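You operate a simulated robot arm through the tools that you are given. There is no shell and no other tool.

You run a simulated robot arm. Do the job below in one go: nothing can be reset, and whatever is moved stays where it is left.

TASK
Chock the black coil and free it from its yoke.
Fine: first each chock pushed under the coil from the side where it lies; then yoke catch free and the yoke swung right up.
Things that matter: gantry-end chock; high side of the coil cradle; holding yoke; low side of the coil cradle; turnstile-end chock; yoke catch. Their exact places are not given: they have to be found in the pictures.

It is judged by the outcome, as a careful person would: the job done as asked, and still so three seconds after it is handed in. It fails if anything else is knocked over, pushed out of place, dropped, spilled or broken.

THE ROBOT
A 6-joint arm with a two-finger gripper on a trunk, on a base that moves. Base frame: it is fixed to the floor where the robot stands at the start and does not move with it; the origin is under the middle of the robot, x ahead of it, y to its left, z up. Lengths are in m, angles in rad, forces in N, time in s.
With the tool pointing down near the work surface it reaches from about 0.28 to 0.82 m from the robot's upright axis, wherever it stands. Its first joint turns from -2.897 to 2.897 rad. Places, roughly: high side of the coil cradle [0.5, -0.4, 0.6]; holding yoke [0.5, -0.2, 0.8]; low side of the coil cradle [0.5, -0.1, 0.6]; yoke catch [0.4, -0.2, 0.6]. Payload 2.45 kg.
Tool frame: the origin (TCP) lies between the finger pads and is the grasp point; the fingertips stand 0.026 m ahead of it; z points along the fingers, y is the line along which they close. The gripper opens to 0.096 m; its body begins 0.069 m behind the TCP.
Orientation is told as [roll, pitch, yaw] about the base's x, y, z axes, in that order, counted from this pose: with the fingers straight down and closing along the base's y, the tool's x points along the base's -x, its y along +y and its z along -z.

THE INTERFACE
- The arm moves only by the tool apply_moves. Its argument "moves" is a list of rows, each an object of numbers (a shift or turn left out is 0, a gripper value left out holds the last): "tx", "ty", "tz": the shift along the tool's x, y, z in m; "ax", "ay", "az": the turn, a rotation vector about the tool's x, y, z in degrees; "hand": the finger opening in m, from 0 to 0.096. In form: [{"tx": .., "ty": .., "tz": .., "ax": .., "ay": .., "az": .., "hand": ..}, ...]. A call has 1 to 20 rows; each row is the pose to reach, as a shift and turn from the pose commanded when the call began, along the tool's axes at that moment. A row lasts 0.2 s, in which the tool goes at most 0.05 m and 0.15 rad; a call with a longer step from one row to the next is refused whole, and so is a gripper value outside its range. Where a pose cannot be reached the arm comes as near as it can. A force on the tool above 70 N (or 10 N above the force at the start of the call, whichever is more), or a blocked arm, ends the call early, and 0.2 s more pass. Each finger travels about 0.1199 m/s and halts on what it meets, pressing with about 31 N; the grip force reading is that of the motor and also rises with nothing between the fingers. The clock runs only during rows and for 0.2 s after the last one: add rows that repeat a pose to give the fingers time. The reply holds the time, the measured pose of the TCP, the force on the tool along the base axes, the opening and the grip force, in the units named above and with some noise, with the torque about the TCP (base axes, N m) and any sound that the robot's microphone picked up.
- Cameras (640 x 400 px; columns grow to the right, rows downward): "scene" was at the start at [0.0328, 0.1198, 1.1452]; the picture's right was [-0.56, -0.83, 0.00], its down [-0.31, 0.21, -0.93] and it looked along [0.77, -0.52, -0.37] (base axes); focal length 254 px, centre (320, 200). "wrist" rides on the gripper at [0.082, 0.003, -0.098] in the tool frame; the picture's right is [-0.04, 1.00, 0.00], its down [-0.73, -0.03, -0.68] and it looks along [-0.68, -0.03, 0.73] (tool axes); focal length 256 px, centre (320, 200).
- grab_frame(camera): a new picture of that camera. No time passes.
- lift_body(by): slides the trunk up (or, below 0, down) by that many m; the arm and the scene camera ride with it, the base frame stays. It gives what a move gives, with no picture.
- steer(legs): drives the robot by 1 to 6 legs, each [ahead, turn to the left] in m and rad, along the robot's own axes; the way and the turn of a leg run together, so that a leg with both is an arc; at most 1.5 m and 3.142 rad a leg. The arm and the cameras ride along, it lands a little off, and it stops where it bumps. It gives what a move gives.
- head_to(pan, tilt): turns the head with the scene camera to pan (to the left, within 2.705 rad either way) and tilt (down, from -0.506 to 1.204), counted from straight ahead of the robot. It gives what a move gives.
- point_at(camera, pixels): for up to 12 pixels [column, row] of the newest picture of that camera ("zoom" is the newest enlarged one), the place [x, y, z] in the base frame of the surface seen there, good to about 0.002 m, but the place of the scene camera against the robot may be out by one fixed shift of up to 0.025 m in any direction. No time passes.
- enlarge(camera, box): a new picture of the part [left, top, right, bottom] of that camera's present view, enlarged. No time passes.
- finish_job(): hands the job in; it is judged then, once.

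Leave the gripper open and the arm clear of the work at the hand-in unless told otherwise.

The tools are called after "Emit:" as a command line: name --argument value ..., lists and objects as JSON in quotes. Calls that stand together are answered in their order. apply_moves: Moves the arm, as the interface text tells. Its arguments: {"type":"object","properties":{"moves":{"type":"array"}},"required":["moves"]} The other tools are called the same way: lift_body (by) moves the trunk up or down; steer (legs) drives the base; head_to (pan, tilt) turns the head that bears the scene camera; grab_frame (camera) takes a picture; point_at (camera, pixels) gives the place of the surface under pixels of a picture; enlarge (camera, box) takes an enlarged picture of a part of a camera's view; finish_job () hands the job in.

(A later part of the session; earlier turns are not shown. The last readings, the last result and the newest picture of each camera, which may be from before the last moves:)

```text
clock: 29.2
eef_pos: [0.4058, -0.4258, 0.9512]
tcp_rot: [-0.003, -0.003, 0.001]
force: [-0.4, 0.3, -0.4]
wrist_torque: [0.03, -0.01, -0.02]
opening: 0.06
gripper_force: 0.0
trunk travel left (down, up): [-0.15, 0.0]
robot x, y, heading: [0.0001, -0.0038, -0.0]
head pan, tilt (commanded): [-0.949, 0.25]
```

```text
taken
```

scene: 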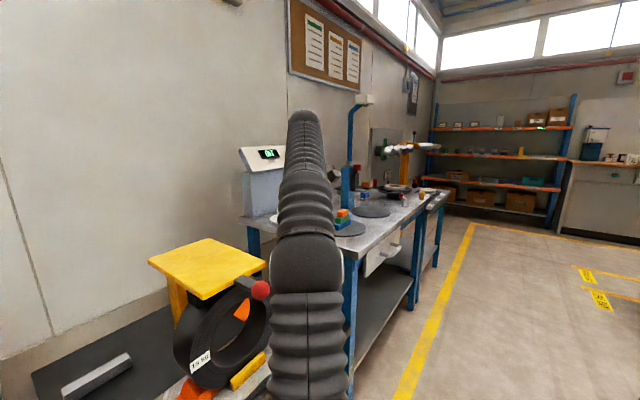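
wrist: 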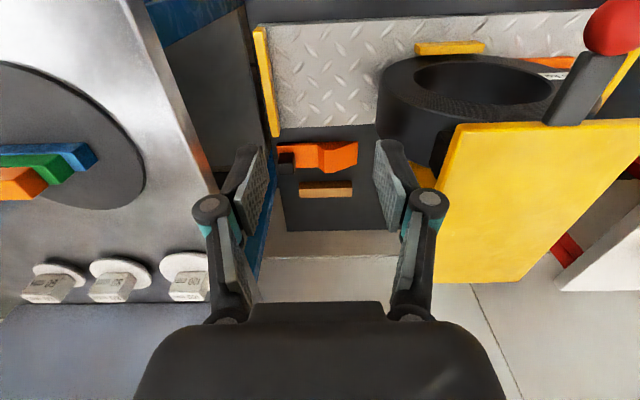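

Base front is at x≈0.24 and the tables begin at x≈0.35, so I shouldn't drive forward. I'll bring the arm back to the middle first, then back up, turn right, drive in and turn back, for a net shift of about 0.13 m to the right.

Emit:
apply_moves --moves '[{"ty": 0.045}, {"ty": 0.09}, {"ty": 0.135}, {"ty": 0.18}, {"ty": 0.225}, {"ty": 0.27}, {"ty": 0.27}]'

Emit:
steer --legs '[[-0.17, 0.0], [0.0, -0.7], [0.22, 0.0], [0.0, 0.7]]'

Emit:
grab_frame --camera "wrist"

Emit:
grab_frame --camera "scene"

```text
clock: 30.8
eef_pos: [0.4064, -0.1552, 0.9519]
tcp_rot: [-0.002, -0.001, -0.001]
force: [0.1, 0.5, 0.7]
wrist_torque: [0.01, 0.0, 0.0]
opening: 0.0598
gripper_force: 0.0
trunk travel left (down, up): [-0.15, 0.0]
robot x, y, heading: [0.0039, 0.001, -0.002]
head pan, tilt (commanded): [-0.949, 0.25]
```

```text
clock: 37.3
eef_pos: [0.4027, -0.3079, 0.9512]
tcp_rot: [-0.002, -0.001, -0.021]
force: [1.0, -0.2, -0.3]
wrist_torque: [0.02, 0.02, -0.01]
opening: 0.0599
gripper_force: 0.1
trunk travel left (down, up): [-0.15, 0.0]
robot x, y, heading: [-0.0004, -0.1461, -0.026]
head pan, tilt (commanded): [-0.949, 0.25]
```

```text
taken
```

wrist: 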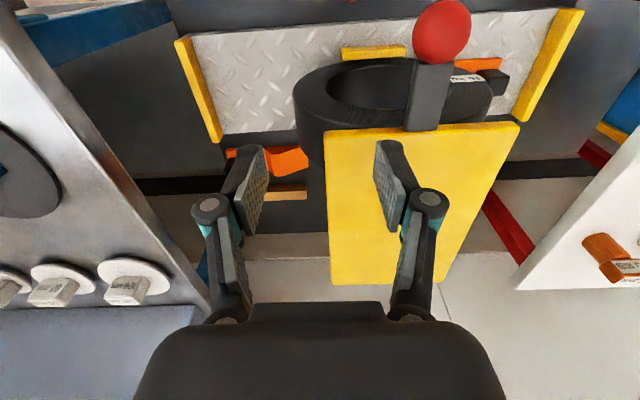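

```text
taken
```

scene: 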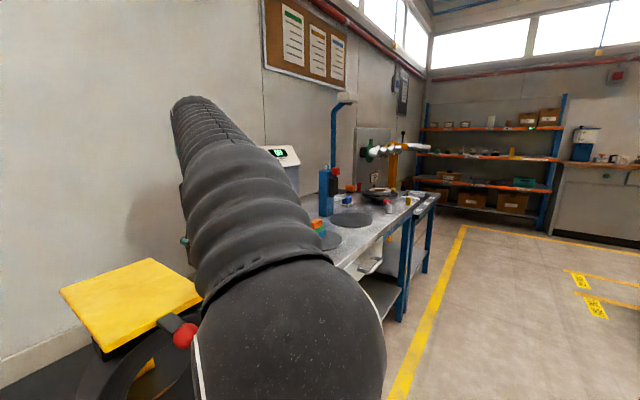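

The base landed at (0, -0.146) with heading -0.026. I'll correct the small yaw and go over the right chock for a close look, moving sideways high up before descending.

Emit:
apply_moves --moves '[{"ty": -0.04, "az": -1.3}, {"ty": -0.08, "az": -1.3}, {"ty": -0.12, "az": -1.3}, {"ty": -0.15, "az": -1.3}, {"tx": -0.04, "ty": -0.15, "az": -1.3}, {"tx": -0.08, "ty": -0.15, "az": -1.3}, {"tx": -0.12, "ty": -0.15, "az": -1.3}, {"tx": -0.13, "ty": -0.15, "tz": 0.04, "az": -1.3}, {"tx": -0.13, "ty": -0.15, "tz": 0.08, "az": -1.3}, {"tx": -0.13, "ty": -0.15, "tz": 0.12, "az": -1.3}, {"tx": -0.13, "ty": -0.15, "tz": 0.15, "az": -1.3}, {"tx": -0.13, "ty": -0.15, "tz": 0.15, "az": -1.3}]'

Emit:
grab_frame --camera "wrist"

Emit:
grab_frame --camera "scene"

```text
clock: 39.9
eef_pos: [0.5312, -0.4616, 0.8049]
tcp_rot: [-0.004, -0.002, 0.001]
force: [-0.9, -0.2, -0.3]
wrist_torque: [0.02, 0.02, -0.01]
opening: 0.0601
gripper_force: 0.0
out of reach, approached as far as the arm can: row 7
trunk travel left (down, up): [-0.15, 0.0]
robot x, y, heading: [-0.0025, -0.1448, -0.019]
head pan, tilt (commanded): [-0.949, 0.25]
```

```text
taken
```

wrist: 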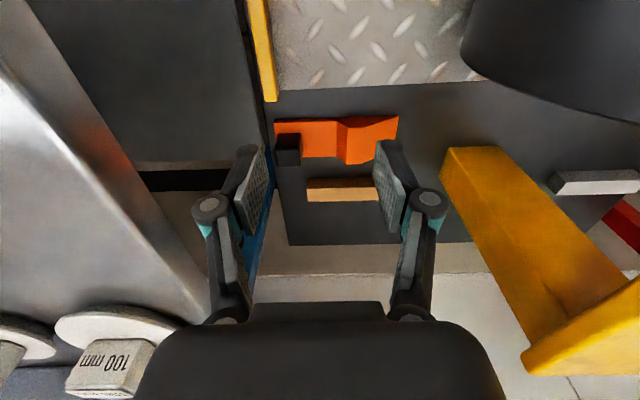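

```text
taken
```

scene: 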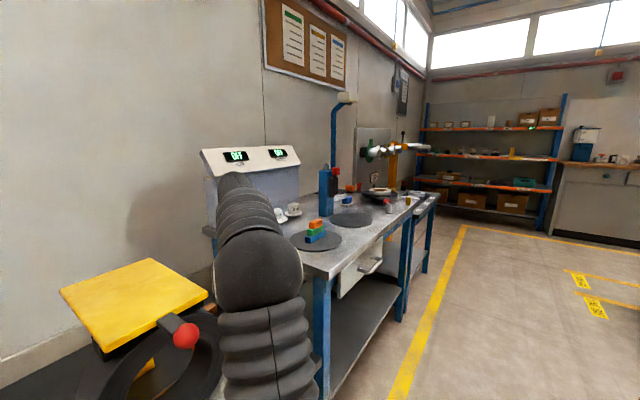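

Emit:
enlarge --camera "wrist" --box '[240, 90, 420, 210]'

Emit:
point_at --camera "wrist" --pixels '[[280, 150], [298, 150], [280, 161], [298, 162], [289, 156], [289, 140], [275, 124], [392, 120], [345, 125], [355, 150], [366, 160], [335, 150]]'

Emit:
point_at --camera "wrist" --pixels '[[160, 200], [60, 30], [180, 240], [130, 340], [330, 190], [268, 60], [272, 98], [300, 80], [460, 75], [265, 200], [475, 45], [490, 160]]'

```text
3.33 times, centred on (330, 150) of wrist
```

zoom: 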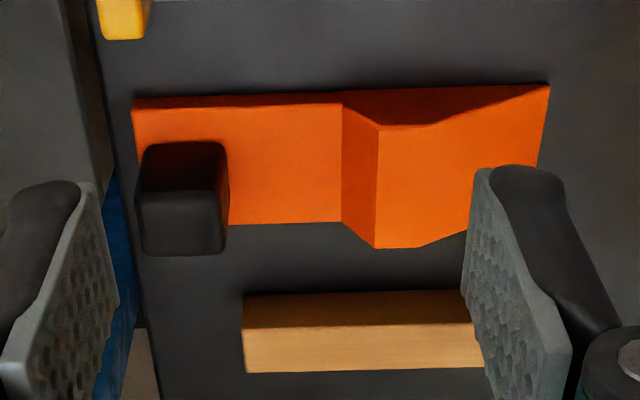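

```text
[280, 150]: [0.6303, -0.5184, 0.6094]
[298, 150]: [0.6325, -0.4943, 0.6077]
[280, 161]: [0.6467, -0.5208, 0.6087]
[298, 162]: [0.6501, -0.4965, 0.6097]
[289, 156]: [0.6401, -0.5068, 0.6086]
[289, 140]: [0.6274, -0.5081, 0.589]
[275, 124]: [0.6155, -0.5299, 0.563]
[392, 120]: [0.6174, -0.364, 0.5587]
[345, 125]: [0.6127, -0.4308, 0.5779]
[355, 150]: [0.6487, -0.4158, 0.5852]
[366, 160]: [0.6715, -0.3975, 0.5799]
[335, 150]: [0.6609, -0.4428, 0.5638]
```

```text
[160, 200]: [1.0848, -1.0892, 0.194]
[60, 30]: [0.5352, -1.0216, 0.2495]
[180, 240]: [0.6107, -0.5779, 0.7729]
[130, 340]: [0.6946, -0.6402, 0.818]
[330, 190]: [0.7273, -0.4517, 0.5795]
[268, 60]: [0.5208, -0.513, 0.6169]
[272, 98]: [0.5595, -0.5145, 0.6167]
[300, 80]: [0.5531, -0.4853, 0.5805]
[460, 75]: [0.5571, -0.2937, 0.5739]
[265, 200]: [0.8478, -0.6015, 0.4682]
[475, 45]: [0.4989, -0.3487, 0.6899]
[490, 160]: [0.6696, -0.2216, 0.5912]
```

The right block is centred at about [0.642, -0.508], and the workbench edge is at y≈-0.578. To gain clearance I'll come down at y=-0.485 with wide fingers, tips just above the wedge peak. Closing there will draw the chock about 0.02 m away from the bench. First I move to z≈0.66.

Emit:
apply_moves --moves '[{"tx": -0.03, "ty": -0.006, "hand": 0.09}, {"tx": -0.06, "ty": -0.012, "hand": 0.09}, {"tx": -0.09, "ty": -0.018, "hand": 0.09}, {"tx": -0.111, "ty": -0.0234, "hand": 0.09}, {"tx": -0.111, "ty": -0.0234, "tz": 0.04, "hand": 0.09}, {"tx": -0.111, "ty": -0.0234, "tz": 0.08, "hand": 0.09}, {"tx": -0.111, "ty": -0.0234, "tz": 0.12, "hand": 0.09}, {"tx": -0.111, "ty": -0.0234, "tz": 0.145, "hand": 0.09}, {"tx": -0.111, "ty": -0.0234, "tz": 0.145, "hand": 0.09}]'

Emit:
grab_frame --camera "wrist"

```text
clock: 41.9
eef_pos: [0.6402, -0.4837, 0.6568]
tcp_rot: [-0.002, 0.001, 0.0]
force: [-0.1, 0.2, 0.5]
wrist_torque: [-0.04, -0.01, -0.05]
opening: 0.0901
gripper_force: 0.1
trunk travel left (down, up): [-0.15, 0.0]
robot x, y, heading: [-0.0048, -0.1437, -0.022]
head pan, tilt (commanded): [-0.949, 0.25]
```

```text
taken
```

wrist: 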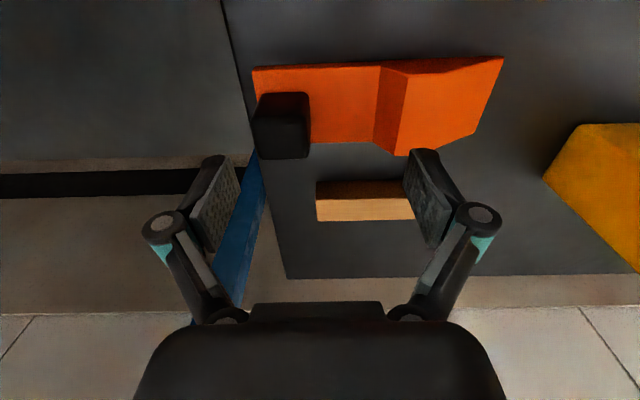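

Emit:
point_at --camera "wrist" --pixels '[[262, 130], [304, 130], [260, 150], [303, 150], [282, 140], [402, 120], [400, 150], [238, 180], [405, 175], [257, 75], [500, 62]]'

```text
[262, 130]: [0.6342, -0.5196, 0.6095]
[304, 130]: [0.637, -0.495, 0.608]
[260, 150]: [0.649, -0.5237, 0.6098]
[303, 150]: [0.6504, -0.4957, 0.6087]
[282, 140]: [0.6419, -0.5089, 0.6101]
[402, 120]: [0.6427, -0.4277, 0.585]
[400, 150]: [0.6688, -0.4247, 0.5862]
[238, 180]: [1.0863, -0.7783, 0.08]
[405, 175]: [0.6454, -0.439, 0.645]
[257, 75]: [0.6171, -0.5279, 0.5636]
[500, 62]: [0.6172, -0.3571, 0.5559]
```

The block spans y -0.525…-0.493. I'll nudge to y≈-0.487 with opening 0.094, descend until the tips are at about 0.592 (wedge peak is 0.587), and close slowly.

Emit:
apply_moves --moves '[{"tx": -0.002, "ty": -0.003, "hand": 0.094}, {"tx": -0.002, "ty": -0.003, "tz": 0.02, "hand": 0.094}, {"tx": -0.002, "ty": -0.003, "tz": 0.038, "hand": 0.094}, {"tx": -0.002, "ty": -0.003, "tz": 0.038, "hand": 0.094}, {"tx": -0.002, "ty": -0.003, "tz": 0.038, "hand": 0.075}, {"tx": -0.002, "ty": -0.003, "tz": 0.038, "hand": 0.06}, {"tx": -0.002, "ty": -0.003, "tz": 0.038, "hand": 0.045}, {"tx": -0.002, "ty": -0.003, "tz": 0.038, "hand": 0.03}, {"tx": -0.002, "ty": -0.003, "tz": 0.038, "hand": 0.03}]'

Emit:
grab_frame --camera "wrist"

```text
clock: 43.9
eef_pos: [0.6434, -0.4861, 0.6189]
tcp_rot: [0.0, 0.001, 0.0]
force: [-1.0, 1.2, 2.5]
wrist_torque: [0.13, 0.07, 0.0]
opening: 0.0357
gripper_force: 31.2
trunk travel left (down, up): [-0.15, 0.0]
robot x, y, heading: [-0.001, -0.1445, -0.023]
head pan, tilt (commanded): [-0.949, 0.25]
```

```text
taken
```

wrist: 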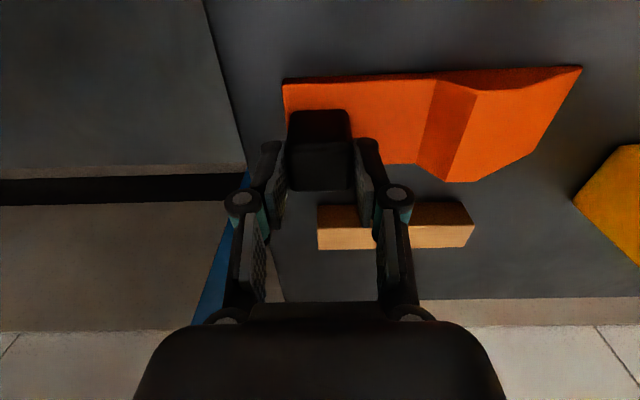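

The chock slid with the fingers and its block is now centred at y≈-0.486. I'll open a little, go down to z≈0.597 and grip fully.

Emit:
apply_moves --moves '[{"hand": 0.05}, {"hand": 0.05}, {"tz": 0.01, "hand": 0.05}, {"tz": 0.021, "hand": 0.05}, {"tz": 0.021, "hand": 0.05}, {"tz": 0.021, "hand": 0.03}, {"tz": 0.021, "hand": 0.02}, {"tz": 0.021, "hand": 0.02}]'

Emit:
grab_frame --camera "wrist"

```text
clock: 45.7
eef_pos: [0.6432, -0.4867, 0.5994]
tcp_rot: [-0.002, -0.001, -0.001]
force: [-0.3, 2.8, 3.4]
wrist_torque: [0.09, 0.01, 0.05]
opening: 0.0354
gripper_force: 30.8
trunk travel left (down, up): [-0.15, 0.0]
robot x, y, heading: [0.0, -0.1448, -0.019]
head pan, tilt (commanded): [-0.949, 0.25]
```

```text
taken
```

wrist: 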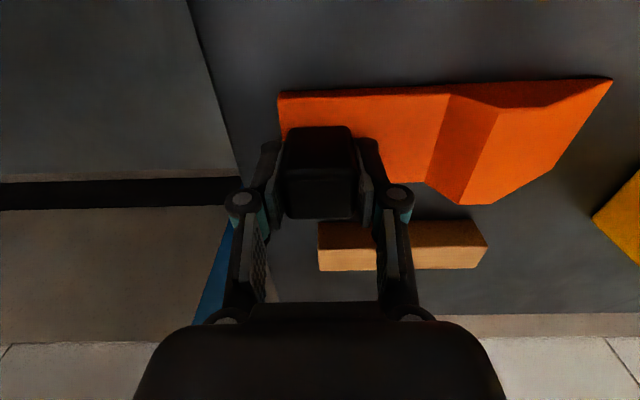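

Gripped at 0.0354. I'll lift about 0.039 m with a 2° tilt to match the plate slope, shift to y≈-0.461, then bring it forward over the plate to x≈0.4845, staying inside the right rail.

Emit:
apply_moves --moves '[{"tz": -0.013}, {"tz": -0.026, "ax": 1}, {"tz": -0.039, "ax": 2}, {"tz": -0.039, "ax": 2}, {"ty": 0.013, "tz": -0.039, "ax": 2}, {"ty": 0.0255, "tz": -0.039, "ax": 2}, {"ty": 0.0255, "tz": -0.039, "ax": 2}]'

Emit:
grab_frame --camera "wrist"

```text
clock: 47.3
eef_pos: [0.6437, -0.462, 0.6377]
tcp_rot: [-0.037, 0.0, 0.001]
force: [0.0, -0.5, -2.1]
wrist_torque: [-0.19, 0.0, 0.0]
opening: 0.0353
gripper_force: 30.7
trunk travel left (down, up): [-0.15, 0.0]
robot x, y, heading: [0.0007, -0.1439, -0.026]
head pan, tilt (commanded): [-0.949, 0.25]
```

```text
taken
```

wrist: 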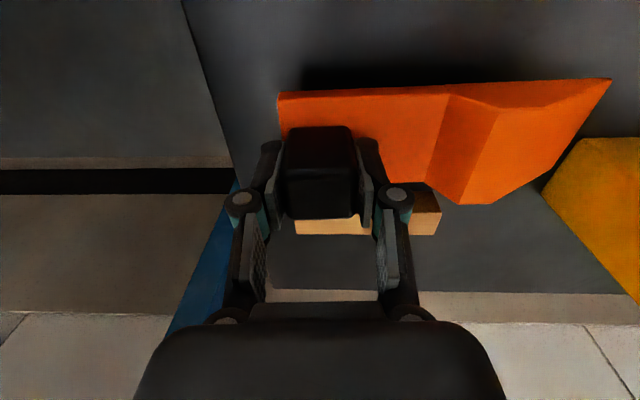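

It's lifted cleanly. Now I'll move forward over the plate.

Emit:
apply_moves --moves '[{"tx": 0.025}, {"tx": 0.05}, {"tx": 0.075}, {"tx": 0.1}, {"tx": 0.125}, {"tx": 0.145}, {"tx": 0.159}, {"tx": 0.159}]'

Emit:
grab_frame --camera "wrist"

```text
clock: 49.1
eef_pos: [0.4821, -0.4609, 0.6374]
tcp_rot: [-0.036, 0.0, 0.001]
force: [-0.4, 0.2, -2.7]
wrist_torque: [-0.16, -0.01, 0.02]
opening: 0.0356
gripper_force: 30.5
trunk travel left (down, up): [-0.15, 0.0]
robot x, y, heading: [-0.0017, -0.1425, -0.019]
head pan, tilt (commanded): [-0.949, 0.25]
```

```text
taken
```

wrist: 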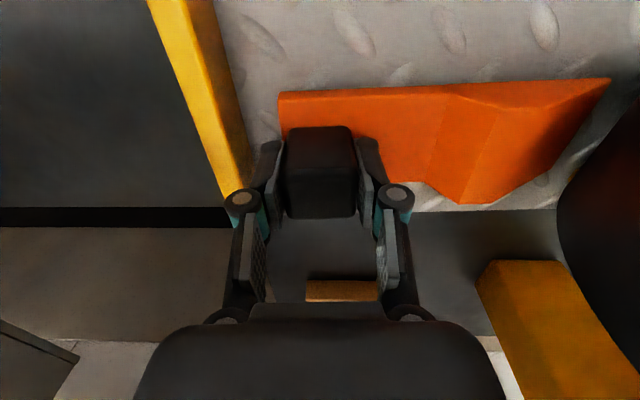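

It's over the plate with no contact. I'll lower it until it touches.

Emit:
apply_moves --moves '[{"tx": -0.002, "tz": 0.004}, {"tx": -0.002, "tz": 0.007}, {"tx": -0.002, "tz": 0.0085}, {"tx": -0.002, "tz": 0.0085}]'

```text
clock: 50.1
eef_pos: [0.486, -0.461, 0.6292]
tcp_rot: [-0.035, -0.001, -0.001]
force: [-2.2, 1.1, 3.6]
wrist_torque: [0.43, 0.07, 0.05]
opening: 0.0356
gripper_force: 30.9
trunk travel left (down, up): [-0.15, 0.0]
robot x, y, heading: [0.0035, -0.1427, -0.026]
head pan, tilt (commanded): [-0.949, 0.25]
```

It's now touching the plate lightly, about 6 N below hanging weight. I'll push +y toward the coil, first 0.03 m.

Emit:
apply_moves --moves '[{"ty": 0.01}, {"ty": 0.02}, {"ty": 0.03}, {"ty": 0.03}]'

Emit:
grab_frame --camera "wrist"

```text
clock: 51.1
eef_pos: [0.4871, -0.4327, 0.6271]
tcp_rot: [-0.037, -0.002, 0.0]
force: [0.9, -5.2, 4.7]
wrist_torque: [-0.25, -0.09, -0.07]
opening: 0.0357
gripper_force: 30.7
trunk travel left (down, up): [-0.15, 0.0]
robot x, y, heading: [-0.0035, -0.141, -0.026]
head pan, tilt (commanded): [-0.949, 0.25]
```

```text
taken
```

wrist: 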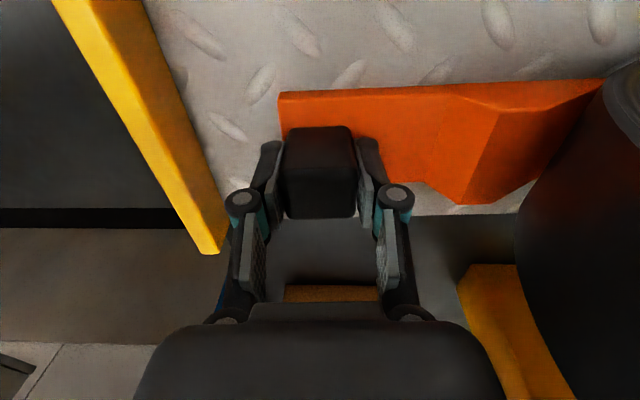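

Only friction so far. I'll continue in small steps until it bears on the coil, expected near y≈-0.421.

Emit:
apply_moves --moves '[{"ty": 0.004, "tz": -0.0005}, {"ty": 0.008, "tz": -0.0005}, {"ty": 0.011, "tz": -0.0005}, {"ty": 0.011, "tz": -0.0005}]'

```text
clock: 52.1
eef_pos: [0.4855, -0.4238, 0.6274]
tcp_rot: [-0.038, -0.001, -0.002]
force: [-3.3, -29.6, 0.4]
wrist_torque: [-0.6, 0.21, -0.11]
opening: 0.0355
gripper_force: 30.7
trunk travel left (down, up): [-0.15, 0.0]
robot x, y, heading: [0.0043, -0.1397, -0.025]
head pan, tilt (commanded): [-0.949, 0.25]
```

It has met the coil, with 30 N at y≈-0.424. I'll push a touch more to seat it as firmly as the other.

Emit:
apply_moves --moves '[{"ty": 0.0015}, {"ty": 0.003}, {"ty": 0.003}]'

Emit:
grab_frame --camera "wrist"

```text
clock: 52.9
eef_pos: [0.4859, -0.418, 0.627]
tcp_rot: [-0.037, 0.002, 0.004]
force: [-4.6, -40.3, -0.6]
wrist_torque: [-0.86, -0.2, -0.18]
opening: 0.0469
gripper_force: 20.6
trunk travel left (down, up): [-0.15, 0.0]
robot x, y, heading: [-0.0018, -0.1446, -0.031]
head pan, tilt (commanded): [-0.949, 0.25]
```

```text
taken
```

wrist: 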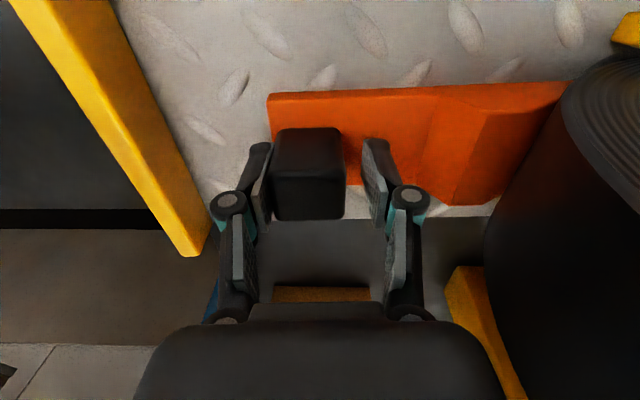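

The chock held while my outer finger gave way (opening 0.047), so it is fully seated. I'll ease off, open and rise.

Emit:
apply_moves --moves '[{"ty": -0.004, "hand": 0.05}, {"ty": -0.006, "hand": 0.065}, {"ty": -0.006, "hand": 0.065}, {"ty": -0.006, "tz": -0.02, "hand": 0.065}, {"ty": -0.006, "tz": -0.05, "hand": 0.065}, {"ty": -0.006, "tz": -0.09, "hand": 0.065}, {"ty": -0.006, "tz": -0.13, "hand": 0.065}, {"ty": -0.006, "tz": -0.13, "hand": 0.065}]'

Emit:
grab_frame --camera "wrist"

```text
clock: 54.7
eef_pos: [0.4882, -0.4179, 0.7581]
tcp_rot: [-0.036, 0.001, 0.001]
force: [0.1, -0.8, 0.0]
wrist_torque: [0.03, 0.01, -0.01]
opening: 0.0652
gripper_force: 0.0
trunk travel left (down, up): [-0.15, 0.0]
robot x, y, heading: [0.0036, -0.1408, -0.023]
head pan, tilt (commanded): [-0.949, 0.25]
```

```text
taken
```

wrist: 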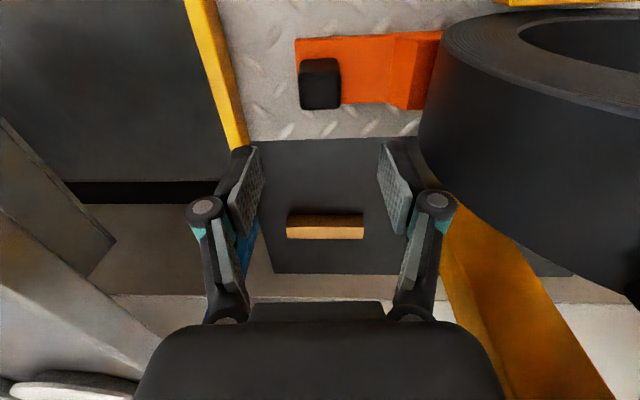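

Emit:
point_at --camera "wrist" --pixels '[[305, 85], [337, 85], [322, 95], [298, 45], [302, 100], [410, 60], [430, 40], [418, 100], [250, 130], [270, 130]]'

Emit:
enlarge --camera "wrist" --box '[280, 10, 460, 140]'

```text
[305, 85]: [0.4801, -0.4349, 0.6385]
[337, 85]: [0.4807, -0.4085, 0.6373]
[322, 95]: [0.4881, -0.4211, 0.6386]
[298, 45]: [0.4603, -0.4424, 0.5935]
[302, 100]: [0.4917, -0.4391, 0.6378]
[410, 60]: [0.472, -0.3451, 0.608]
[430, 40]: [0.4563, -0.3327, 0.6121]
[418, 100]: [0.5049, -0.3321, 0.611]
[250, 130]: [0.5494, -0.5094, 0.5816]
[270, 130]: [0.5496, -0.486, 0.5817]
```

```text
3.08 times, centred on (370, 75) of wrist
```

zoom: 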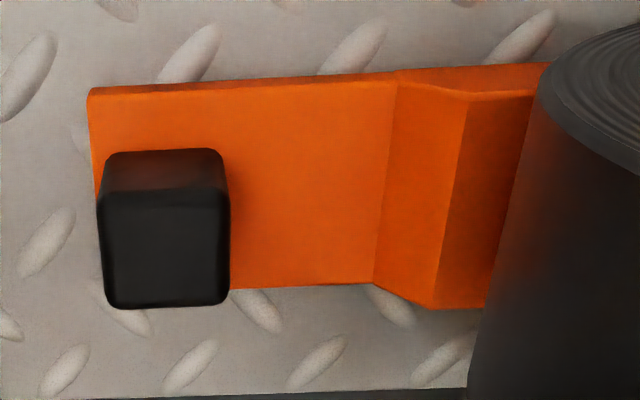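

Both chocks are seated: the right block centre is at [0.485, -0.421] and the left at [0.485, -0.028], symmetric about the coil. Next is the catch. I'll raise the arm, remove the tilt and move left, away from the catch, then look with both cameras.

Emit:
apply_moves --moves '[{"tz": -0.04, "ax": -2}, {"tz": -0.08, "ax": -2}, {"tz": -0.12, "ax": -2}, {"tz": -0.16, "ax": -2}, {"tz": -0.19, "ax": -2}, {"tx": 0.02, "ty": 0.04, "tz": -0.19, "ax": -2}, {"tx": 0.04, "ty": 0.08, "tz": -0.19, "ax": -2}, {"tx": 0.06, "ty": 0.12, "tz": -0.19, "ax": -2}, {"tx": 0.08, "ty": 0.16, "tz": -0.19, "ax": -2}, {"tx": 0.1, "ty": 0.2, "tz": -0.19, "ax": -2}, {"tx": 0.12, "ty": 0.24, "tz": -0.19, "ax": -2}, {"tx": 0.14, "ty": 0.28, "tz": -0.19, "ax": -2}, {"tx": 0.16, "ty": 0.32, "tz": -0.19, "ax": -2}, {"tx": 0.16, "ty": 0.36, "tz": -0.19, "ax": -2}, {"tx": 0.16, "ty": 0.4, "tz": -0.19, "ax": -2}, {"tx": 0.16, "ty": 0.4, "tz": -0.19, "ax": -2}]'

Emit:
head_to --pan -0.45 --tilt 0.9

Emit:
grab_frame --camera "scene"

Emit:
grab_frame --camera "wrist"

```text
clock: 58.1
eef_pos: [0.3257, -0.0127, 0.9316]
tcp_rot: [-0.001, 0.002, -0.001]
force: [0.3, 0.2, 0.1]
wrist_torque: [-0.01, 0.06, -0.01]
opening: 0.0651
gripper_force: 0.2
trunk travel left (down, up): [-0.15, 0.0]
robot x, y, heading: [-0.0016, -0.1444, -0.021]
head pan, tilt (commanded): [-0.949, 0.25]
```

```text
clock: 59.1
eef_pos: [0.3262, -0.0138, 0.9316]
tcp_rot: [-0.002, 0.001, -0.002]
force: [0.3, -0.2, 0.6]
wrist_torque: [-0.04, 0.0, 0.01]
opening: 0.0652
gripper_force: 0.0
trunk travel left (down, up): [-0.15, 0.0]
robot x, y, heading: [-0.0022, -0.1457, -0.026]
head pan, tilt (commanded): [-0.45, 0.901]
```

```text
taken
```

scene: 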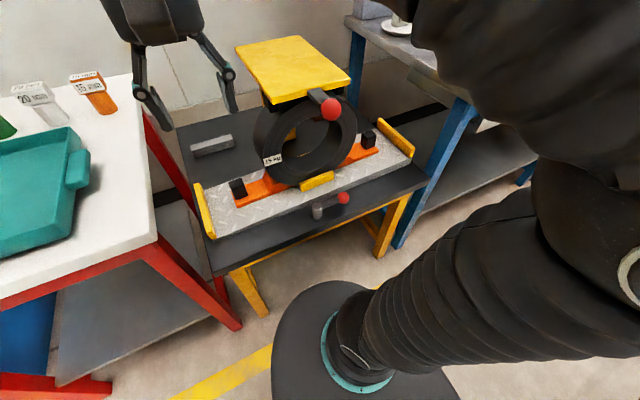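

```text
taken
```

wrist: 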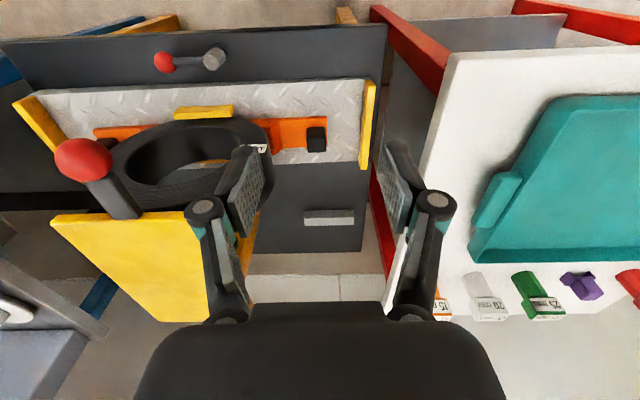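

This view shows both chocks under the coil, and the catch at wrist pixels (163, 62) knob and (213, 58) post. I'll zoom in and measure.

Emit:
enlarge --camera "wrist" --box '[120, 20, 280, 120]'

Emit:
point_at --camera "wrist" --pixels '[[163, 62], [155, 58], [171, 62], [185, 62], [198, 61], [208, 64], [213, 58], [218, 52], [215, 68], [205, 48], [190, 85], [240, 90]]'

Emit:
enlarge --camera "scene" --box '[290, 170, 380, 230]'

```text
4.00 times, centred on (200, 70) of wrist
```

zoom: 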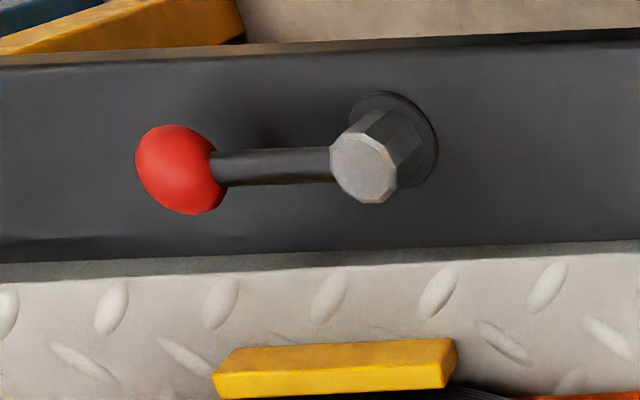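

```text
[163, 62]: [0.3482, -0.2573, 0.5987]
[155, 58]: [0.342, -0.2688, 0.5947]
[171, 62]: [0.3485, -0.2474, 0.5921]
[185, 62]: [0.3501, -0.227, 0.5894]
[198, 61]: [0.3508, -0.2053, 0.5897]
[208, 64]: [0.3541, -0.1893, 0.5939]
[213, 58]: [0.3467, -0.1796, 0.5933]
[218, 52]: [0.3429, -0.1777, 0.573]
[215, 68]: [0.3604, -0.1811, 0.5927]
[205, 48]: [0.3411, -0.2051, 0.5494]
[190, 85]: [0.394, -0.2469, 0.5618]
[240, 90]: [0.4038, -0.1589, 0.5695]
```

```text
6.67 times, centred on (335, 200) of scene
```

zoom: 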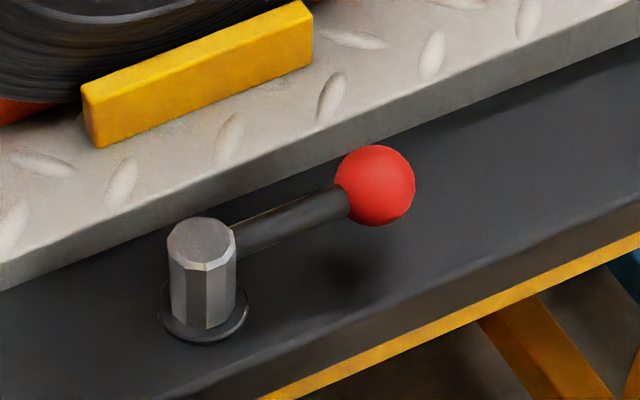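

The catch is a post at about [0.352, -0.182] with a horizontal lever (z≈0.583) and a ball knob at about [0.349, -0.257, 0.585]. The table edge is toward me and the plate lip is behind it, so I expect the lever to swing toward the robot. The yoke handle sits overhead, so I'll reach in with the tool leaning right by 25° and fingers closed. First I move right at height.

Emit:
apply_moves --moves '[{"tx": 0.005, "ty": -0.04, "hand": 0.03}, {"tx": 0.01, "ty": -0.08, "hand": 0.0}, {"tx": 0.015, "ty": -0.12, "hand": 0.0}, {"tx": 0.02, "ty": -0.16, "hand": 0.0}, {"tx": 0.02, "ty": -0.2, "hand": 0.0}, {"tx": 0.02, "ty": -0.24, "hand": 0.0}, {"tx": 0.02, "ty": -0.28, "hand": 0.0}, {"tx": 0.02, "ty": -0.32, "hand": 0.0}, {"tx": 0.02, "ty": -0.36, "hand": 0.0}, {"tx": 0.0, "ty": -0.37, "ax": -8, "hand": 0.0}, {"tx": -0.03, "ty": -0.37, "ax": -16, "hand": 0.0}, {"tx": -0.06, "ty": -0.37, "ax": -24, "hand": 0.0}, {"tx": -0.068, "ty": -0.37, "ax": -25, "hand": 0.0}, {"tx": -0.068, "ty": -0.37, "ax": -25, "hand": 0.0}]'

Emit:
grab_frame --camera "wrist"

Emit:
grab_frame --camera "scene"

```text
clock: 62.1
eef_pos: [0.3949, -0.3787, 0.9199]
tcp_rot: [0.432, -0.005, -0.001]
force: [-0.5, 0.8, -0.3]
wrist_torque: [0.0, 0.02, -0.01]
opening: 0.0001
gripper_force: 28.3
out of reach, approached as far as the arm can: row 12, 13, 14
trunk travel left (down, up): [-0.15, 0.0]
robot x, y, heading: [-0.0025, -0.1446, -0.02]
head pan, tilt (commanded): [-0.45, 0.901]
```

```text
taken
```

wrist: 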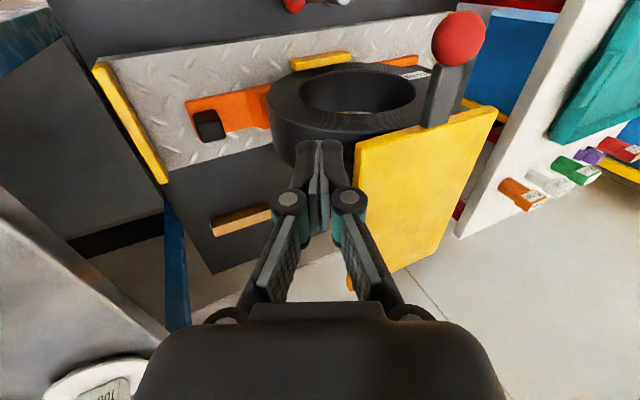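

```text
taken
```

scene: 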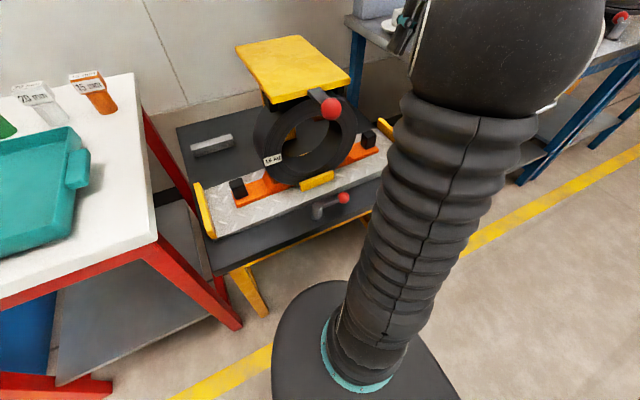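

I'm leaning 25° and clear of the yoke on its right. I'll descend along the tool axis toward the space behind the catch knob, stopping about 0.08 m short to check.

Emit:
apply_moves --moves '[{"ty": -0.03, "tz": 0.0}, {"ty": -0.03, "tz": 0.04}, {"ty": -0.03, "tz": 0.08}, {"ty": -0.03, "tz": 0.12}, {"ty": -0.03, "tz": 0.16}, {"ty": -0.03, "tz": 0.2}, {"ty": -0.03, "tz": 0.24}, {"ty": -0.03, "tz": 0.25}, {"ty": -0.03, "tz": 0.25}]'

Emit:
grab_frame --camera "wrist"

Emit:
grab_frame --camera "scene"

```text
clock: 64.1
eef_pos: [0.3956, -0.298, 0.6776]
tcp_rot: [0.435, -0.002, 0.002]
force: [0.1, -0.9, 0.7]
wrist_torque: [-0.01, -0.01, -0.02]
opening: 0.0
gripper_force: 28.5
trunk travel left (down, up): [-0.15, 0.0]
robot x, y, heading: [0.0006, -0.1446, -0.028]
head pan, tilt (commanded): [-0.45, 0.901]
```

```text
taken
```

wrist: 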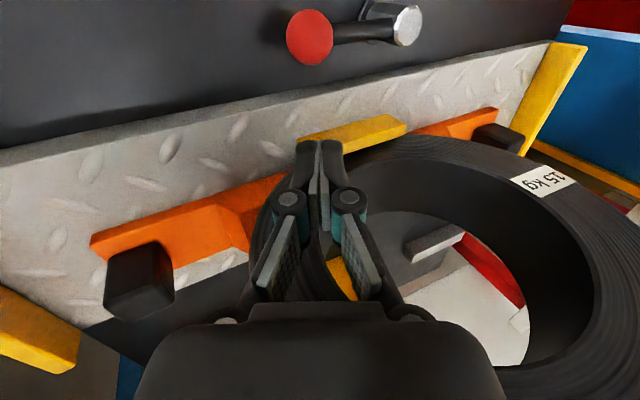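

```text
taken
```

scene: 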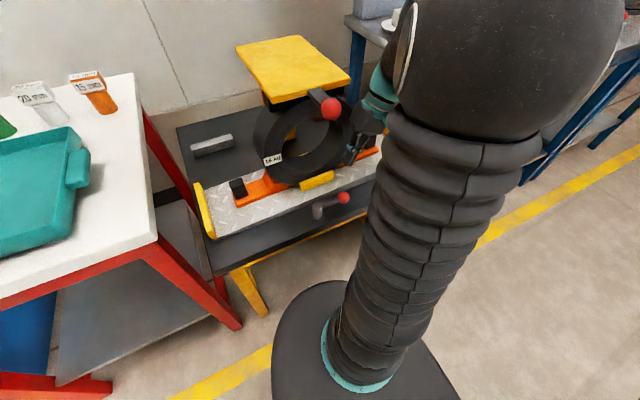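

From close by I can see the knob at (310, 37), the lever at (360, 32) and the post top at (406, 25). I'll measure them and the plate's front edge and lip.

Emit:
point_at --camera "wrist" --pixels '[[310, 40], [290, 38], [328, 38], [310, 60], [310, 15], [350, 32], [380, 30], [406, 25], [406, 44], [310, 90], [300, 105], [352, 130]]'

Emit:
point_at --camera "wrist" --pixels '[[305, 148], [335, 148], [320, 150], [300, 135], [402, 122], [330, 132], [250, 110], [400, 75]]'

```text
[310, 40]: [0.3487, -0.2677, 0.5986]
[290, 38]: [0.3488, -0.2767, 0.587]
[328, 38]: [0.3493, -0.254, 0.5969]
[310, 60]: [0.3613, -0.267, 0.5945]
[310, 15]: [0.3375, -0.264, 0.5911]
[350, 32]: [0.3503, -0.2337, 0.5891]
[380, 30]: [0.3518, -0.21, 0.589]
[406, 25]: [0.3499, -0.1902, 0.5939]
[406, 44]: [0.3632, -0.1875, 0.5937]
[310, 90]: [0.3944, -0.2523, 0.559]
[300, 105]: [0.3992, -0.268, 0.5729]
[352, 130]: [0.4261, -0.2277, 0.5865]
```

```text
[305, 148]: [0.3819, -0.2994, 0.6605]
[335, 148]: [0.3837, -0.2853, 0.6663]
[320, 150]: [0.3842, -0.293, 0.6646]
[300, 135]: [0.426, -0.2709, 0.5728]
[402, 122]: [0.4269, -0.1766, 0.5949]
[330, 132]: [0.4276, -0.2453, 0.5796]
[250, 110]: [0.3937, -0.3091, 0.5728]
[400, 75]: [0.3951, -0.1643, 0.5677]
```

The knob centre is at [0.349, -0.262, 0.585] with radius ≈0.015. The plate's front face is at x≈0.3945 and its top at 0.573. I'll lower until the fingertips are at about z=0.578 behind the knob, without pushing yet.

Emit:
apply_moves --moves '[{"ty": -0.006, "tz": 0.02}, {"ty": -0.006, "tz": 0.04}, {"ty": -0.006, "tz": 0.06}, {"ty": -0.006, "tz": 0.074}, {"ty": -0.006, "tz": 0.074}]'

Emit:
grab_frame --camera "wrist"

```text
clock: 65.3
eef_pos: [0.3955, -0.2729, 0.6096]
tcp_rot: [0.433, -0.001, -0.001]
force: [0.2, -1.1, -1.5]
wrist_torque: [0.04, -0.01, 0.03]
opening: 0.0
gripper_force: 28.8
trunk travel left (down, up): [-0.15, 0.0]
robot x, y, heading: [0.0011, -0.1429, -0.019]
head pan, tilt (commanded): [-0.45, 0.901]
```

```text
taken
```

wrist: 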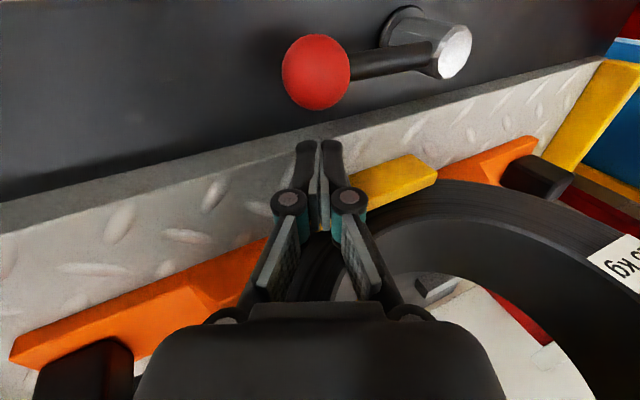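

The fingertips are directly behind the knob on its +x side. I'll push gently toward the robot and read the force and any sound.

Emit:
apply_moves --moves '[{"tx": 0.01}, {"tx": 0.018}, {"tx": 0.024}, {"tx": 0.03}, {"tx": 0.03}]'

Emit:
grab_frame --camera "wrist"

```text
clock: 66.5
eef_pos: [0.3657, -0.273, 0.6097]
tcp_rot: [0.435, -0.002, 0.0]
force: [0.2, 0.5, -0.3]
wrist_torque: [-0.04, 0.02, 0.02]
opening: 0.0
gripper_force: 28.5
trunk travel left (down, up): [-0.15, 0.0]
robot x, y, heading: [-0.0014, -0.1449, -0.02]
head pan, tilt (commanded): [-0.45, 0.901]
```

```text
taken
```

wrist: 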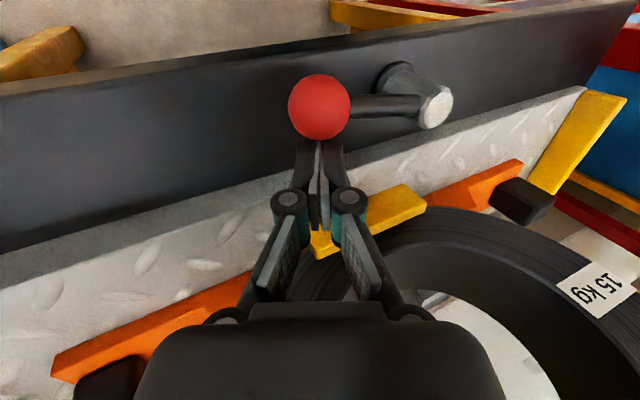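

There is almost no force. I'll measure whether the knob has moved.

Emit:
point_at --camera "wrist" --pixels '[[318, 105], [292, 105], [345, 105], [318, 78], [318, 135], [375, 105], [410, 105], [436, 108], [310, 145], [330, 145]]'

```text
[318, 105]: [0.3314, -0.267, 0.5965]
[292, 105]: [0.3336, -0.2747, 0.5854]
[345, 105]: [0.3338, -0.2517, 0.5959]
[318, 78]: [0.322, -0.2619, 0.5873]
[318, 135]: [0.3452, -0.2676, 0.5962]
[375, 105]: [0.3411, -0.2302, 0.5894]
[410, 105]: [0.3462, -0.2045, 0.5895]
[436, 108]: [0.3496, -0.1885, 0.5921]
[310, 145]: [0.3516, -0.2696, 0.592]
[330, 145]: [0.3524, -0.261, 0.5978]
```

The knob moved about 0.016 m toward the robot with hardly any effort, so this is the right direction. I'll follow the arc around the post to about 60°.

Emit:
apply_moves --moves '[{"tx": 0.0152, "ty": -0.0049, "tz": -0.0023}, {"tx": 0.0262, "ty": -0.0043, "tz": -0.002}, {"tx": 0.0371, "ty": -0.0023, "tz": -0.001}, {"tx": 0.0476, "ty": 0.0011, "tz": 0.0005}, {"tx": 0.0565, "ty": 0.0053, "tz": 0.0025}, {"tx": 0.0649, "ty": 0.0106, "tz": 0.0049}, {"tx": 0.0649, "ty": 0.0106, "tz": 0.0049}]'

Emit:
grab_frame --camera "wrist"

Emit:
grab_frame --camera "scene"

```text
clock: 68.1
eef_pos: [0.3002, -0.2622, 0.6089]
tcp_rot: [0.434, 0.0, -0.001]
force: [-0.3, -0.6, 0.4]
wrist_torque: [-0.02, 0.01, 0.01]
opening: 0.0004
gripper_force: 28.4
trunk travel left (down, up): [-0.15, 0.0]
robot x, y, heading: [-0.0024, -0.1446, -0.022]
head pan, tilt (commanded): [-0.45, 0.901]
```

```text
taken
```

wrist: 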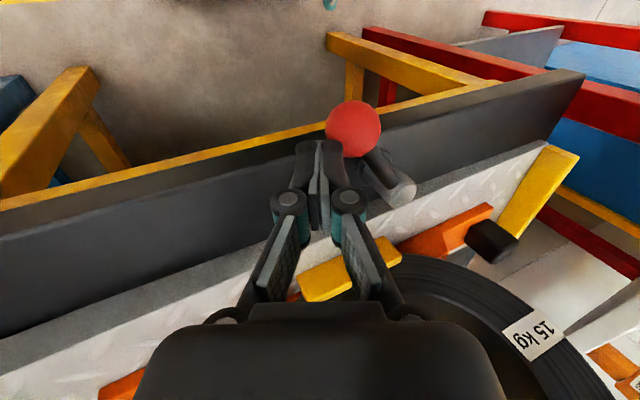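

```text
taken
```

scene: 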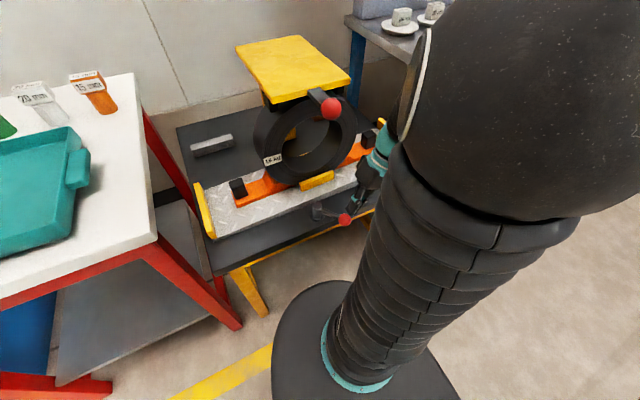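

The lever is at roughly 55–60° and moves freely. I'll continue the arc to about 90° and watch for a stop or a sound.

Emit:
apply_moves --moves '[{"tx": 0.008, "ty": 0.0079, "tz": 0.0037}, {"tx": 0.0154, "ty": 0.0159, "tz": 0.0074}, {"tx": 0.0216, "ty": 0.0248, "tz": 0.0116}, {"tx": 0.0262, "ty": 0.0343, "tz": 0.016}, {"tx": 0.0262, "ty": 0.0343, "tz": 0.016}]'

Emit:
grab_frame --camera "wrist"

Emit:
grab_frame --camera "scene"

```text
clock: 69.3
eef_pos: [0.2745, -0.228, 0.6106]
tcp_rot: [0.427, -0.006, -0.002]
force: [4.2, -64.5, 12.5]
wrist_torque: [-0.92, -0.05, -0.14]
opening: 0.0
gripper_force: 28.2
trunk travel left (down, up): [-0.15, 0.0]
robot x, y, heading: [-0.0003, -0.1434, -0.028]
head pan, tilt (commanded): [-0.45, 0.901]
```

```text
taken
```

wrist: 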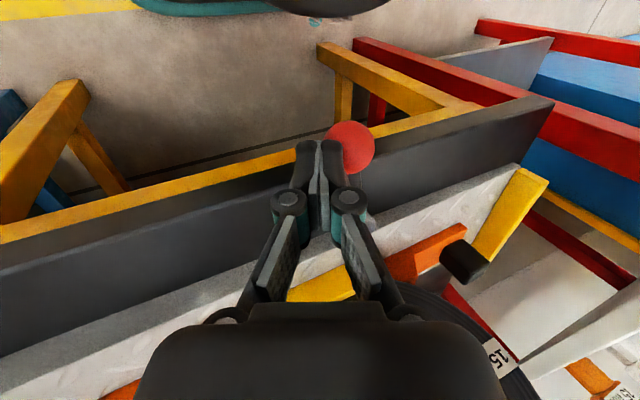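

```text
taken
```

scene: 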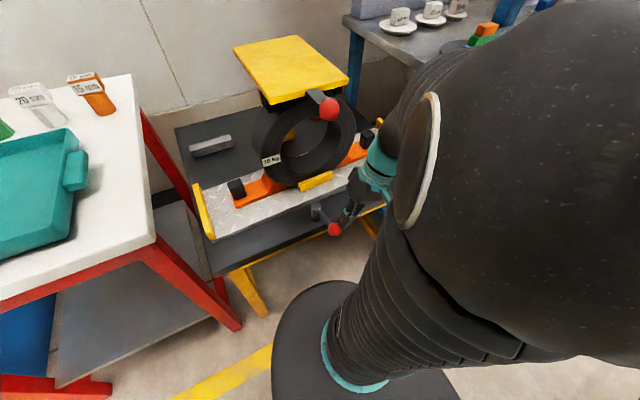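

A firm stop of 64 N at about 90° shows the lever has reached its end. I'll back off along -y, pull out along the tool axis, and then check the lever.

Emit:
apply_moves --moves '[{"ty": -0.01, "tz": -0.005}, {"ty": -0.025, "tz": -0.012}, {"ty": -0.04, "tz": -0.03}, {"ty": -0.05, "tz": -0.07}, {"ty": -0.05, "tz": -0.11}, {"ty": -0.05, "tz": -0.15}, {"ty": -0.05, "tz": -0.19}, {"ty": -0.05, "tz": -0.19}]'

Emit:
grab_frame --camera "wrist"

Emit:
grab_frame --camera "scene"

```text
clock: 71.1
eef_pos: [0.2739, -0.3498, 0.7607]
tcp_rot: [0.434, -0.001, -0.001]
force: [0.2, 0.4, -0.2]
wrist_torque: [0.02, 0.02, 0.02]
opening: 0.0001
gripper_force: 28.6
trunk travel left (down, up): [-0.15, 0.0]
robot x, y, heading: [-0.0003, -0.1433, -0.025]
head pan, tilt (commanded): [-0.45, 0.901]
```

```text
taken
```

wrist: 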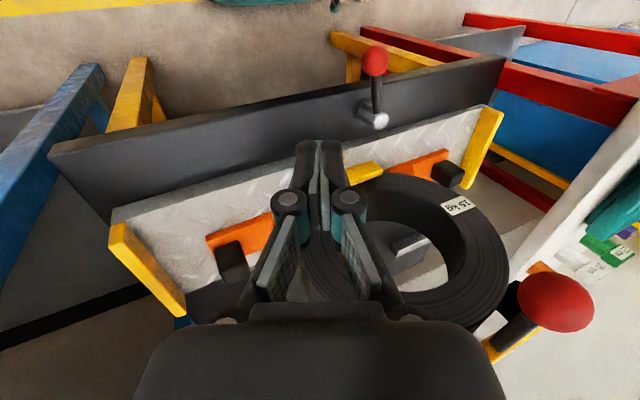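

```text
taken
```

scene: 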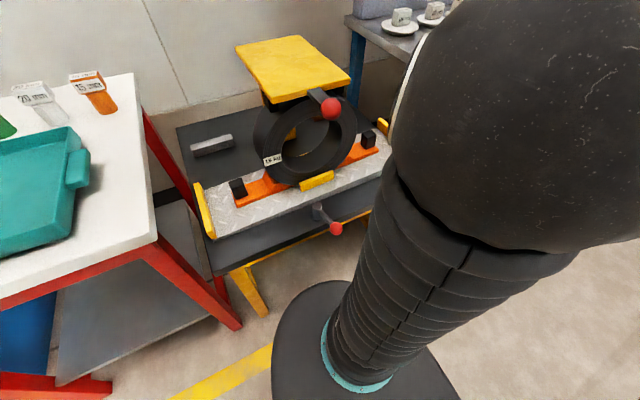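

Emit:
enlarge --camera "scene" --box '[220, 20, 400, 250]'

Emit:
point_at --camera "wrist" --pixels '[[375, 60], [376, 95], [380, 120], [550, 300], [520, 330], [585, 295], [515, 300], [550, 275], [550, 325]]'

```text
1.74 times, centred on (310, 135) of scene
```

zoom: 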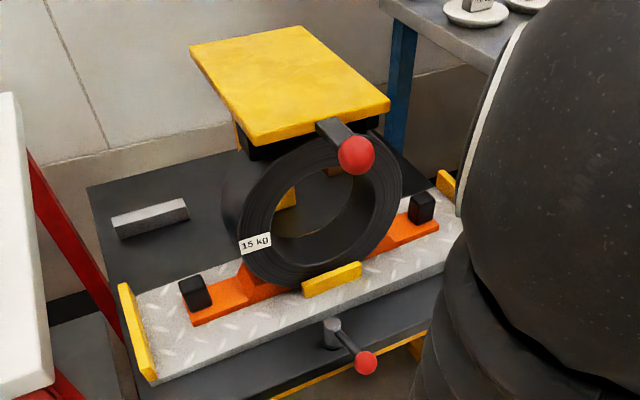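

```text
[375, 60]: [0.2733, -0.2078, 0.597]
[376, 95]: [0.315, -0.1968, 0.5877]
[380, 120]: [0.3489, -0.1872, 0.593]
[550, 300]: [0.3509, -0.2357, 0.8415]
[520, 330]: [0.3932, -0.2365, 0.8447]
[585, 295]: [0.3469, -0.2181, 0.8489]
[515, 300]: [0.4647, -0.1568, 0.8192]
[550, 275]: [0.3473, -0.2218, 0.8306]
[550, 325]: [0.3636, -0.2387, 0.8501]
```

The catch lever now points toward the robot, with its knob at [0.273, -0.205]. Both chocks are still tight and the coil hasn't moved. Before lifting the yoke I want to see its hinge at the back. I'll straighten the tool and rise on the right side, then turn the wrist to look at the yoke from the right.

Emit:
apply_moves --moves '[{"tz": -0.04, "ax": 5}, {"tz": -0.08, "ax": 10}, {"tx": -0.005, "tz": -0.12, "ax": 15}, {"tx": -0.015, "tz": -0.16, "ax": 20}, {"tx": -0.03, "tz": -0.185, "ax": 24.9}, {"tx": -0.03, "tz": -0.185, "ax": 24.9}]'

```text
clock: 72.5
eef_pos: [0.3043, -0.4283, 0.9302]
tcp_rot: [-0.002, 0.001, -0.001]
force: [0.1, 0.6, -0.2]
wrist_torque: [-0.03, 0.0, -0.01]
opening: 0.0
gripper_force: 28.7
trunk travel left (down, up): [-0.15, 0.0]
robot x, y, heading: [0.0002, -0.1467, -0.026]
head pan, tilt (commanded): [-0.45, 0.901]
```

Emit:
apply_moves --moves '[{"ax": -1.3, "ay": -3.15, "az": -7.4}, {"ax": -2.6, "ay": -6.3, "az": -14.8}, {"ax": -3.9, "ay": -9.45, "az": -22.2}, {"ax": -5.2, "ay": -12.6, "az": -29.6}, {"ax": -6.5, "ay": -15.75, "az": -37}, {"ax": -7.85, "ay": -18.95, "az": -44.5}, {"ax": -7.85, "ay": -18.95, "az": -44.5}]'

Emit:
grab_frame --camera "wrist"

```text
clock: 74.1
eef_pos: [0.303, -0.427, 0.9288]
tcp_rot: [-0.001, -0.351, 0.786]
force: [0.8, -0.5, 1.0]
wrist_torque: [0.01, 0.01, -0.03]
opening: 0.0
gripper_force: 28.3
trunk travel left (down, up): [-0.15, 0.0]
robot x, y, heading: [-0.0024, -0.143, -0.018]
head pan, tilt (commanded): [-0.45, 0.901]
```

```text
taken
```

wrist: 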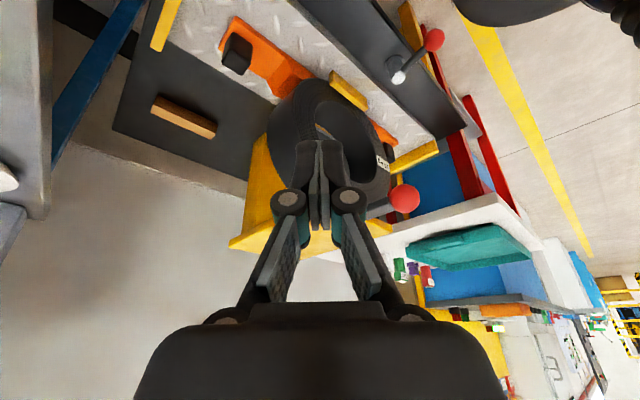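

The orientation is as planned. I can see the yoke's yellow column at (262, 180) meeting the plate near (245, 235). I'll zoom in and measure the back joint.

Emit:
enlarge --camera "wrist" --box '[210, 110, 430, 270]'

Emit:
point_at --camera "wrist" --pixels '[[262, 150], [255, 190], [248, 220], [270, 150], [265, 215], [232, 243], [240, 235], [280, 235], [385, 228], [375, 232], [403, 198], [385, 213]]'

```text
2.50 times, centred on (320, 190) of wrist
```

zoom: 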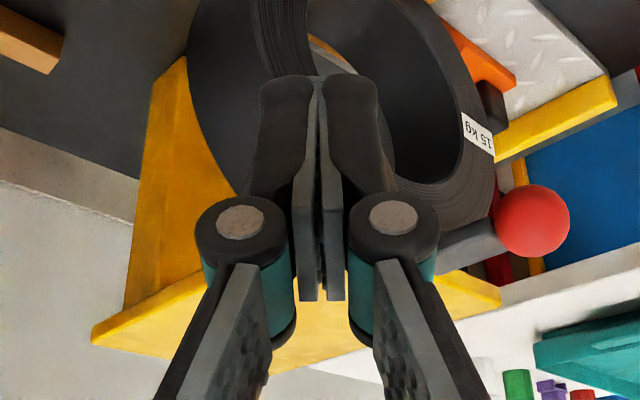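

```text
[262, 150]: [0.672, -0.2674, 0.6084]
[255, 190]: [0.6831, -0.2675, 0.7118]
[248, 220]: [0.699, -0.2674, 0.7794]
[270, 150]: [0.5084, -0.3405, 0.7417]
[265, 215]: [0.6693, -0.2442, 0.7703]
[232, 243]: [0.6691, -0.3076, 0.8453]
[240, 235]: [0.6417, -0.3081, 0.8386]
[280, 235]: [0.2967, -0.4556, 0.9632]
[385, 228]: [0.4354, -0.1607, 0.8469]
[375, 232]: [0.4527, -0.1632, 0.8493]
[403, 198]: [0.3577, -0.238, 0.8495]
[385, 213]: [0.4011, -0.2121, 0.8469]
```

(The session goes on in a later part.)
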